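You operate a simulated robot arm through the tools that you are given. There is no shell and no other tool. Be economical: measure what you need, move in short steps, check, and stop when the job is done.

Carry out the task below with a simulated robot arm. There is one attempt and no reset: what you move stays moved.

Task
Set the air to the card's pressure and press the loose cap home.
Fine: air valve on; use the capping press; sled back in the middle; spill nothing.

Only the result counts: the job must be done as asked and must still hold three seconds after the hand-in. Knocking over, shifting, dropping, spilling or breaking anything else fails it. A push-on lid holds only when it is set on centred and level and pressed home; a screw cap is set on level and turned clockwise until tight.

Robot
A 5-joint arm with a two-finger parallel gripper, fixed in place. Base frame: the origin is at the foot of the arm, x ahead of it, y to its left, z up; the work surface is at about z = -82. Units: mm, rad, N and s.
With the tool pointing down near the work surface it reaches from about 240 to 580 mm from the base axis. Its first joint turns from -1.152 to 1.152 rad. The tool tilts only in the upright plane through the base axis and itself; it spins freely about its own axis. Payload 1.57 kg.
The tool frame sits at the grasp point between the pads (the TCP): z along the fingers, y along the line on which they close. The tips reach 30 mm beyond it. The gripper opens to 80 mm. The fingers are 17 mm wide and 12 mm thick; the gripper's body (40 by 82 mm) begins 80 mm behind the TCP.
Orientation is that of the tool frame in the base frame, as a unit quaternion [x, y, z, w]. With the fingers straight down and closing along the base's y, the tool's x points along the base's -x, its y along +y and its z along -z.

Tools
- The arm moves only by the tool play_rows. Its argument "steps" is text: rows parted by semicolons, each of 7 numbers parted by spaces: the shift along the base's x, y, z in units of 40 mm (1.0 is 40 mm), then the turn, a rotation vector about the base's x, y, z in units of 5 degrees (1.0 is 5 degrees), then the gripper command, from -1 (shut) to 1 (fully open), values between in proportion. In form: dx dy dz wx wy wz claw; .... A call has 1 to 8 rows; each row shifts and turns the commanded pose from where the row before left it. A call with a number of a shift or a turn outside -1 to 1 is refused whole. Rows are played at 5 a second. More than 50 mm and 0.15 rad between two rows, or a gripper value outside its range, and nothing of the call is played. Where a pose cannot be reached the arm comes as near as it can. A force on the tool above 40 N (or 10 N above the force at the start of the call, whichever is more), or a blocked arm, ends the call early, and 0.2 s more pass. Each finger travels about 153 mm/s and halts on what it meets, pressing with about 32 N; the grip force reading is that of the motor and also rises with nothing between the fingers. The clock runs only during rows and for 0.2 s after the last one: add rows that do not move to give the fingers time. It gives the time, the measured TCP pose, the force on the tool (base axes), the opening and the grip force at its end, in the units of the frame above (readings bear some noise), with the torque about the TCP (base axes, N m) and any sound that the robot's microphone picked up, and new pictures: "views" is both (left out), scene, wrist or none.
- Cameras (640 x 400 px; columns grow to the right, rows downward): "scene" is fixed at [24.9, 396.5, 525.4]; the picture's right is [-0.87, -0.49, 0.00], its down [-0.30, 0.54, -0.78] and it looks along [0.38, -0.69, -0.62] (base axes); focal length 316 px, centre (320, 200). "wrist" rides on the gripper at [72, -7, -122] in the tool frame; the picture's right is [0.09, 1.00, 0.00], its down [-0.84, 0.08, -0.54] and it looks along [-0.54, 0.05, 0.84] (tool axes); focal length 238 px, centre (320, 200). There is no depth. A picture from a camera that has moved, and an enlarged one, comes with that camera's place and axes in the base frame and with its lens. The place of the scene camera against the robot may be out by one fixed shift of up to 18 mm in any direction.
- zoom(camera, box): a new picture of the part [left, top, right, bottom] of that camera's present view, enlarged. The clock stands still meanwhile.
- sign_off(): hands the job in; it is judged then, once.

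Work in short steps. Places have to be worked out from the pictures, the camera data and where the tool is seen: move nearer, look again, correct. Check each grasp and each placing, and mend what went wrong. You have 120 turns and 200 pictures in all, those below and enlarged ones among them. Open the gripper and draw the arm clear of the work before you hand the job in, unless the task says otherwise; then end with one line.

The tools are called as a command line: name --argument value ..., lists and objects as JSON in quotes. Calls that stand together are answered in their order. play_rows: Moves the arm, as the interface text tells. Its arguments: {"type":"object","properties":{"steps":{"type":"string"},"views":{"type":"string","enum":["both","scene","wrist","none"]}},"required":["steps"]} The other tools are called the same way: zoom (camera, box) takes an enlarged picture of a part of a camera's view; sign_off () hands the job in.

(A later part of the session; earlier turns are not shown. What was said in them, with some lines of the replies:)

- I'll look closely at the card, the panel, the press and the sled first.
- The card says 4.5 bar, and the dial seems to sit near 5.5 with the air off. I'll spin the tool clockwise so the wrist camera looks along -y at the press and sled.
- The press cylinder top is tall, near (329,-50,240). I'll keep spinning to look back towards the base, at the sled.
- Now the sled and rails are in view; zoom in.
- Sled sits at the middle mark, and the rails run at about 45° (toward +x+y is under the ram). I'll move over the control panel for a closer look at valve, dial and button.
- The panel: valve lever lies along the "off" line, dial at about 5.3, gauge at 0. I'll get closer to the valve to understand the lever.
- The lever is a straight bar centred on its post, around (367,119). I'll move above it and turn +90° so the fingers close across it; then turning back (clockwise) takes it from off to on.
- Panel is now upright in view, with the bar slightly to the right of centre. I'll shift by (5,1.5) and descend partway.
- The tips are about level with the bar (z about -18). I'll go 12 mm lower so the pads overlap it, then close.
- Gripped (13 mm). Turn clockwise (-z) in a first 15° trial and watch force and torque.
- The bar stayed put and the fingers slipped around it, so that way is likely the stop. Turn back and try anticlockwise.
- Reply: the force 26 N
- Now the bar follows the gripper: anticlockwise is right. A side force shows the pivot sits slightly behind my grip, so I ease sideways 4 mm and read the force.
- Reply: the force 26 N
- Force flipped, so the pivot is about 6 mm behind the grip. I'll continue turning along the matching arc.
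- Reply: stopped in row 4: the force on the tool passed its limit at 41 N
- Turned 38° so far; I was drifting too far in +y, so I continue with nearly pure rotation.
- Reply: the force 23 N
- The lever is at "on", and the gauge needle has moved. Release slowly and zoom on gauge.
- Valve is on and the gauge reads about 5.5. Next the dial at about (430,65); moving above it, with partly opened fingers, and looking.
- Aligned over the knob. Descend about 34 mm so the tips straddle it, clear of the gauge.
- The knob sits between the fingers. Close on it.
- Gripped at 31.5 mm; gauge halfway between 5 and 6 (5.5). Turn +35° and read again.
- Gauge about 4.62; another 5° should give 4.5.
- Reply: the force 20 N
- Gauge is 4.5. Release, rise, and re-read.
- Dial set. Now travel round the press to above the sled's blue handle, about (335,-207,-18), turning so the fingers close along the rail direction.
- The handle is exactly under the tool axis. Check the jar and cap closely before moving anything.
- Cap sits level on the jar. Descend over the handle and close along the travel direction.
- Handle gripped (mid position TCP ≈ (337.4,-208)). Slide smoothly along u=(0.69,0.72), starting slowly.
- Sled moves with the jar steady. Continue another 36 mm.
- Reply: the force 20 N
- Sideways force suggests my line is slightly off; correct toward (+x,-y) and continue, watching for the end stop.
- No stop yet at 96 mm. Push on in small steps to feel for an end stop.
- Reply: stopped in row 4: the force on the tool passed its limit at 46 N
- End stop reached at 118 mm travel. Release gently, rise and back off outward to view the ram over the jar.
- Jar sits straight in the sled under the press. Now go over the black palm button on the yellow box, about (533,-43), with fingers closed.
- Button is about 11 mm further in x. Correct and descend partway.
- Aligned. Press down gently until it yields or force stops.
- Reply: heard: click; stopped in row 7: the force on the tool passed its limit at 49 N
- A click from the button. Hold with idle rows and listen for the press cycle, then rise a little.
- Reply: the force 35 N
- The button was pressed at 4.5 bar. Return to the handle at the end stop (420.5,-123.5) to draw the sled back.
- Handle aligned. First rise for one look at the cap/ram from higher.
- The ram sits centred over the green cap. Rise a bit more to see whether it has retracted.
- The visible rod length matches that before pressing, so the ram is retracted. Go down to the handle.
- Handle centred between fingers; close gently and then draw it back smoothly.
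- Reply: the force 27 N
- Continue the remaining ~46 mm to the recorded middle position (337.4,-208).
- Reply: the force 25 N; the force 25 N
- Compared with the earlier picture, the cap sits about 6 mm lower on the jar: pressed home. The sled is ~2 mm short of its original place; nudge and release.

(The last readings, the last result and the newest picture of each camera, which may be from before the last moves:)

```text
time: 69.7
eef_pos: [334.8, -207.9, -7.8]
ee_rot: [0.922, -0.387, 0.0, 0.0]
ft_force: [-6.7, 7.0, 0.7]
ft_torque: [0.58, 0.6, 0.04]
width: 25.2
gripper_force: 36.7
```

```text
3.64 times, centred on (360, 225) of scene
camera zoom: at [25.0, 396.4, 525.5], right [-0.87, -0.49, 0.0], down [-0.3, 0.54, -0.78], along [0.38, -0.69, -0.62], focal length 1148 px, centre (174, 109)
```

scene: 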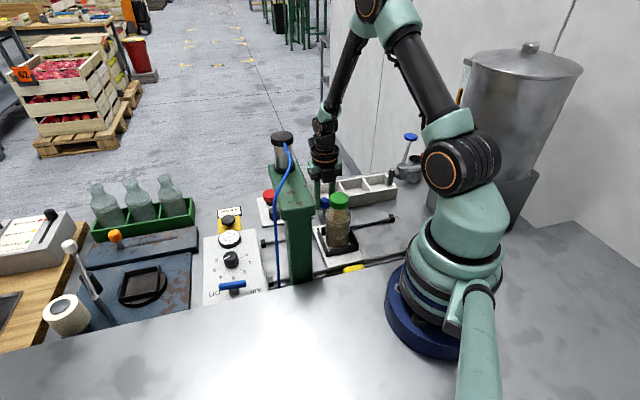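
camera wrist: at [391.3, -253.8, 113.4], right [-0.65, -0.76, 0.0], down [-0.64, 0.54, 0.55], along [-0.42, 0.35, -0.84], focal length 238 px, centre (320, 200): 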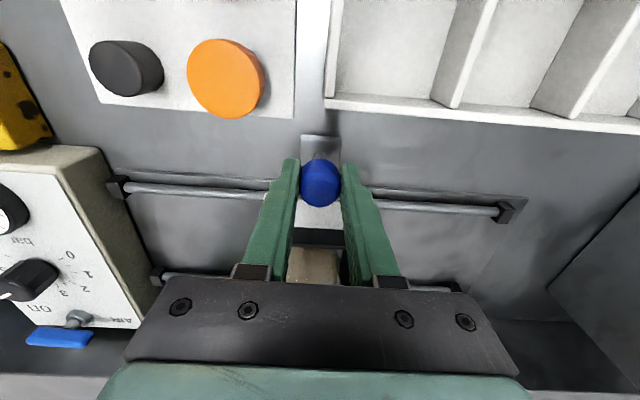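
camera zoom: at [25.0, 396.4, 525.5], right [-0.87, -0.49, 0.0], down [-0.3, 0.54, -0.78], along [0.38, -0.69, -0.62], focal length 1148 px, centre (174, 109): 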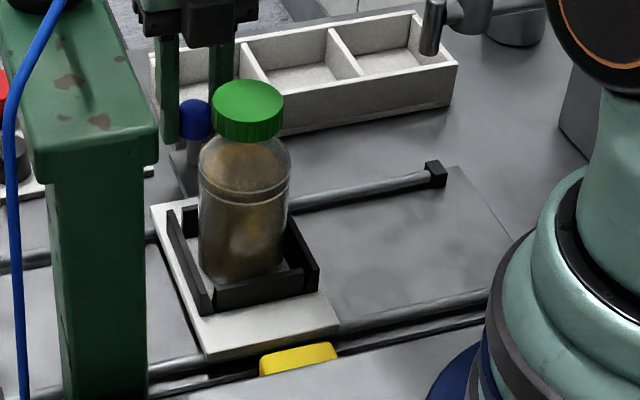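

Sled now matches its original position exactly. Release, rise and draw clear.

play_rows --steps "0 0 0 0 0 0 -0.3;0 0 0 0 0 0 0;0 0 0 0 0 0 0.3;0 0 0.5 0 0 0 0.3;0 0 0.9 0 0 0 0.5;0 0 0.9 0 0 0 0.5;0.4 -0.2 0.9 0 0 0 0.5;0.6 0 0.8 0 0 0 0.5" --views "both"

zoom --camera "scene" --box '[310, 170, 410, 280]'

zoom --camera "scene" --box '[195, 200, 295, 310]'

```text
time: 71.5
eef_pos: [375.2, -214.1, 153.5]
ee_rot: [0.922, -0.388, 0.0, 0.0]
ft_force: [-0.1, -0.6, -0.1]
ft_torque: [0.01, 0.01, 0.02]
width: 59.8
gripper_force: 0.1
camera wrist: at [429.9, -261.8, 274.8], right [-0.65, -0.76, 0.0], down [-0.64, 0.54, 0.54], along [-0.41, 0.35, -0.84], focal length 238 px, centre (320, 200)
```

scene: 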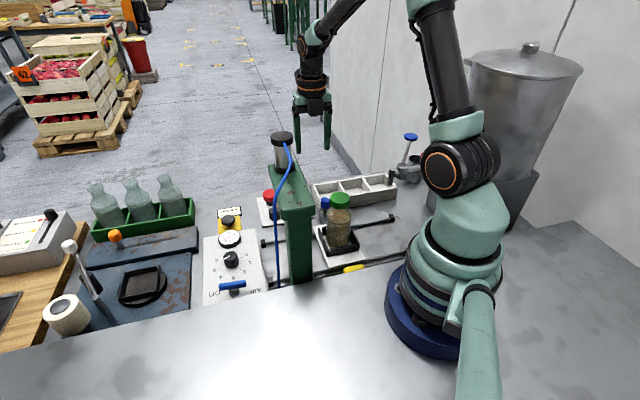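
wrist: 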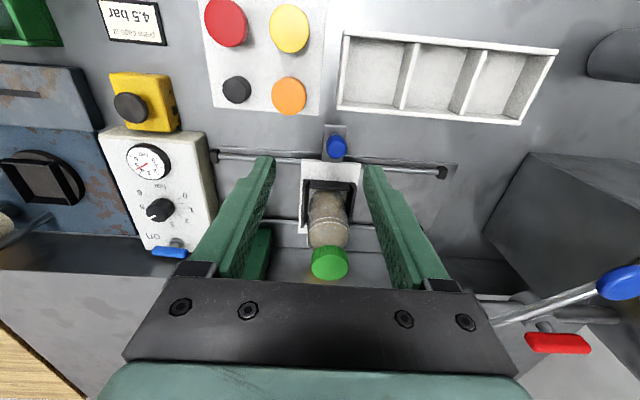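

```text
3.64 times, centred on (360, 225) of scene
camera zoom: at [24.9, 396.5, 525.4], right [-0.87, -0.49, 0.0], down [-0.3, 0.54, -0.78], along [0.38, -0.69, -0.62], focal length 1148 px, centre (174, 109)
```

zoom: 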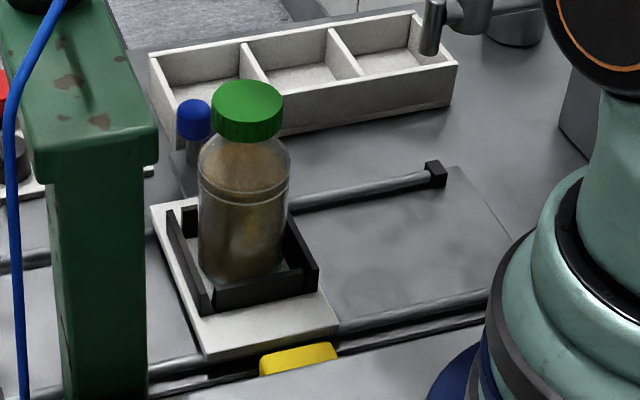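

```text
3.64 times, centred on (245, 255) of scene
camera zoom: at [24.9, 396.5, 525.4], right [-0.87, -0.49, 0.0], down [-0.3, 0.54, -0.78], along [0.38, -0.69, -0.62], focal length 1148 px, centre (593, 0)
```

zoom: 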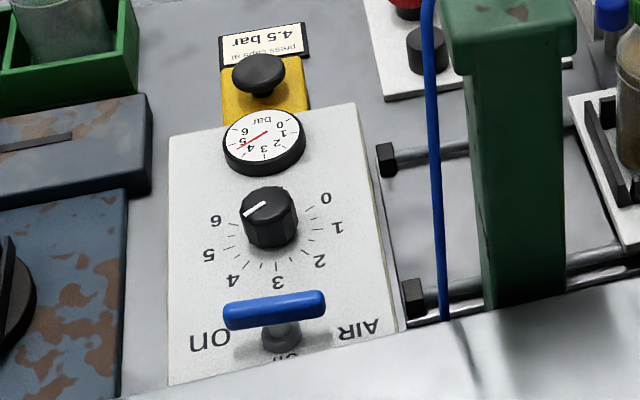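

The gauge holds 4.5 bar, the valve is on, the cap is seated level and lower, the sled is in the middle, and the gripper is open and clear. Handing in.

sign_off

```text
The job is handed in.
```

The air valve is on and the gauge reads 4.5 bar, as on the card. I pressed the jar's green cap home with the capping press; it sits level and about 6 mm lower than before. The sled is back at its middle mark, and I saw no spills or anything else disturbed.
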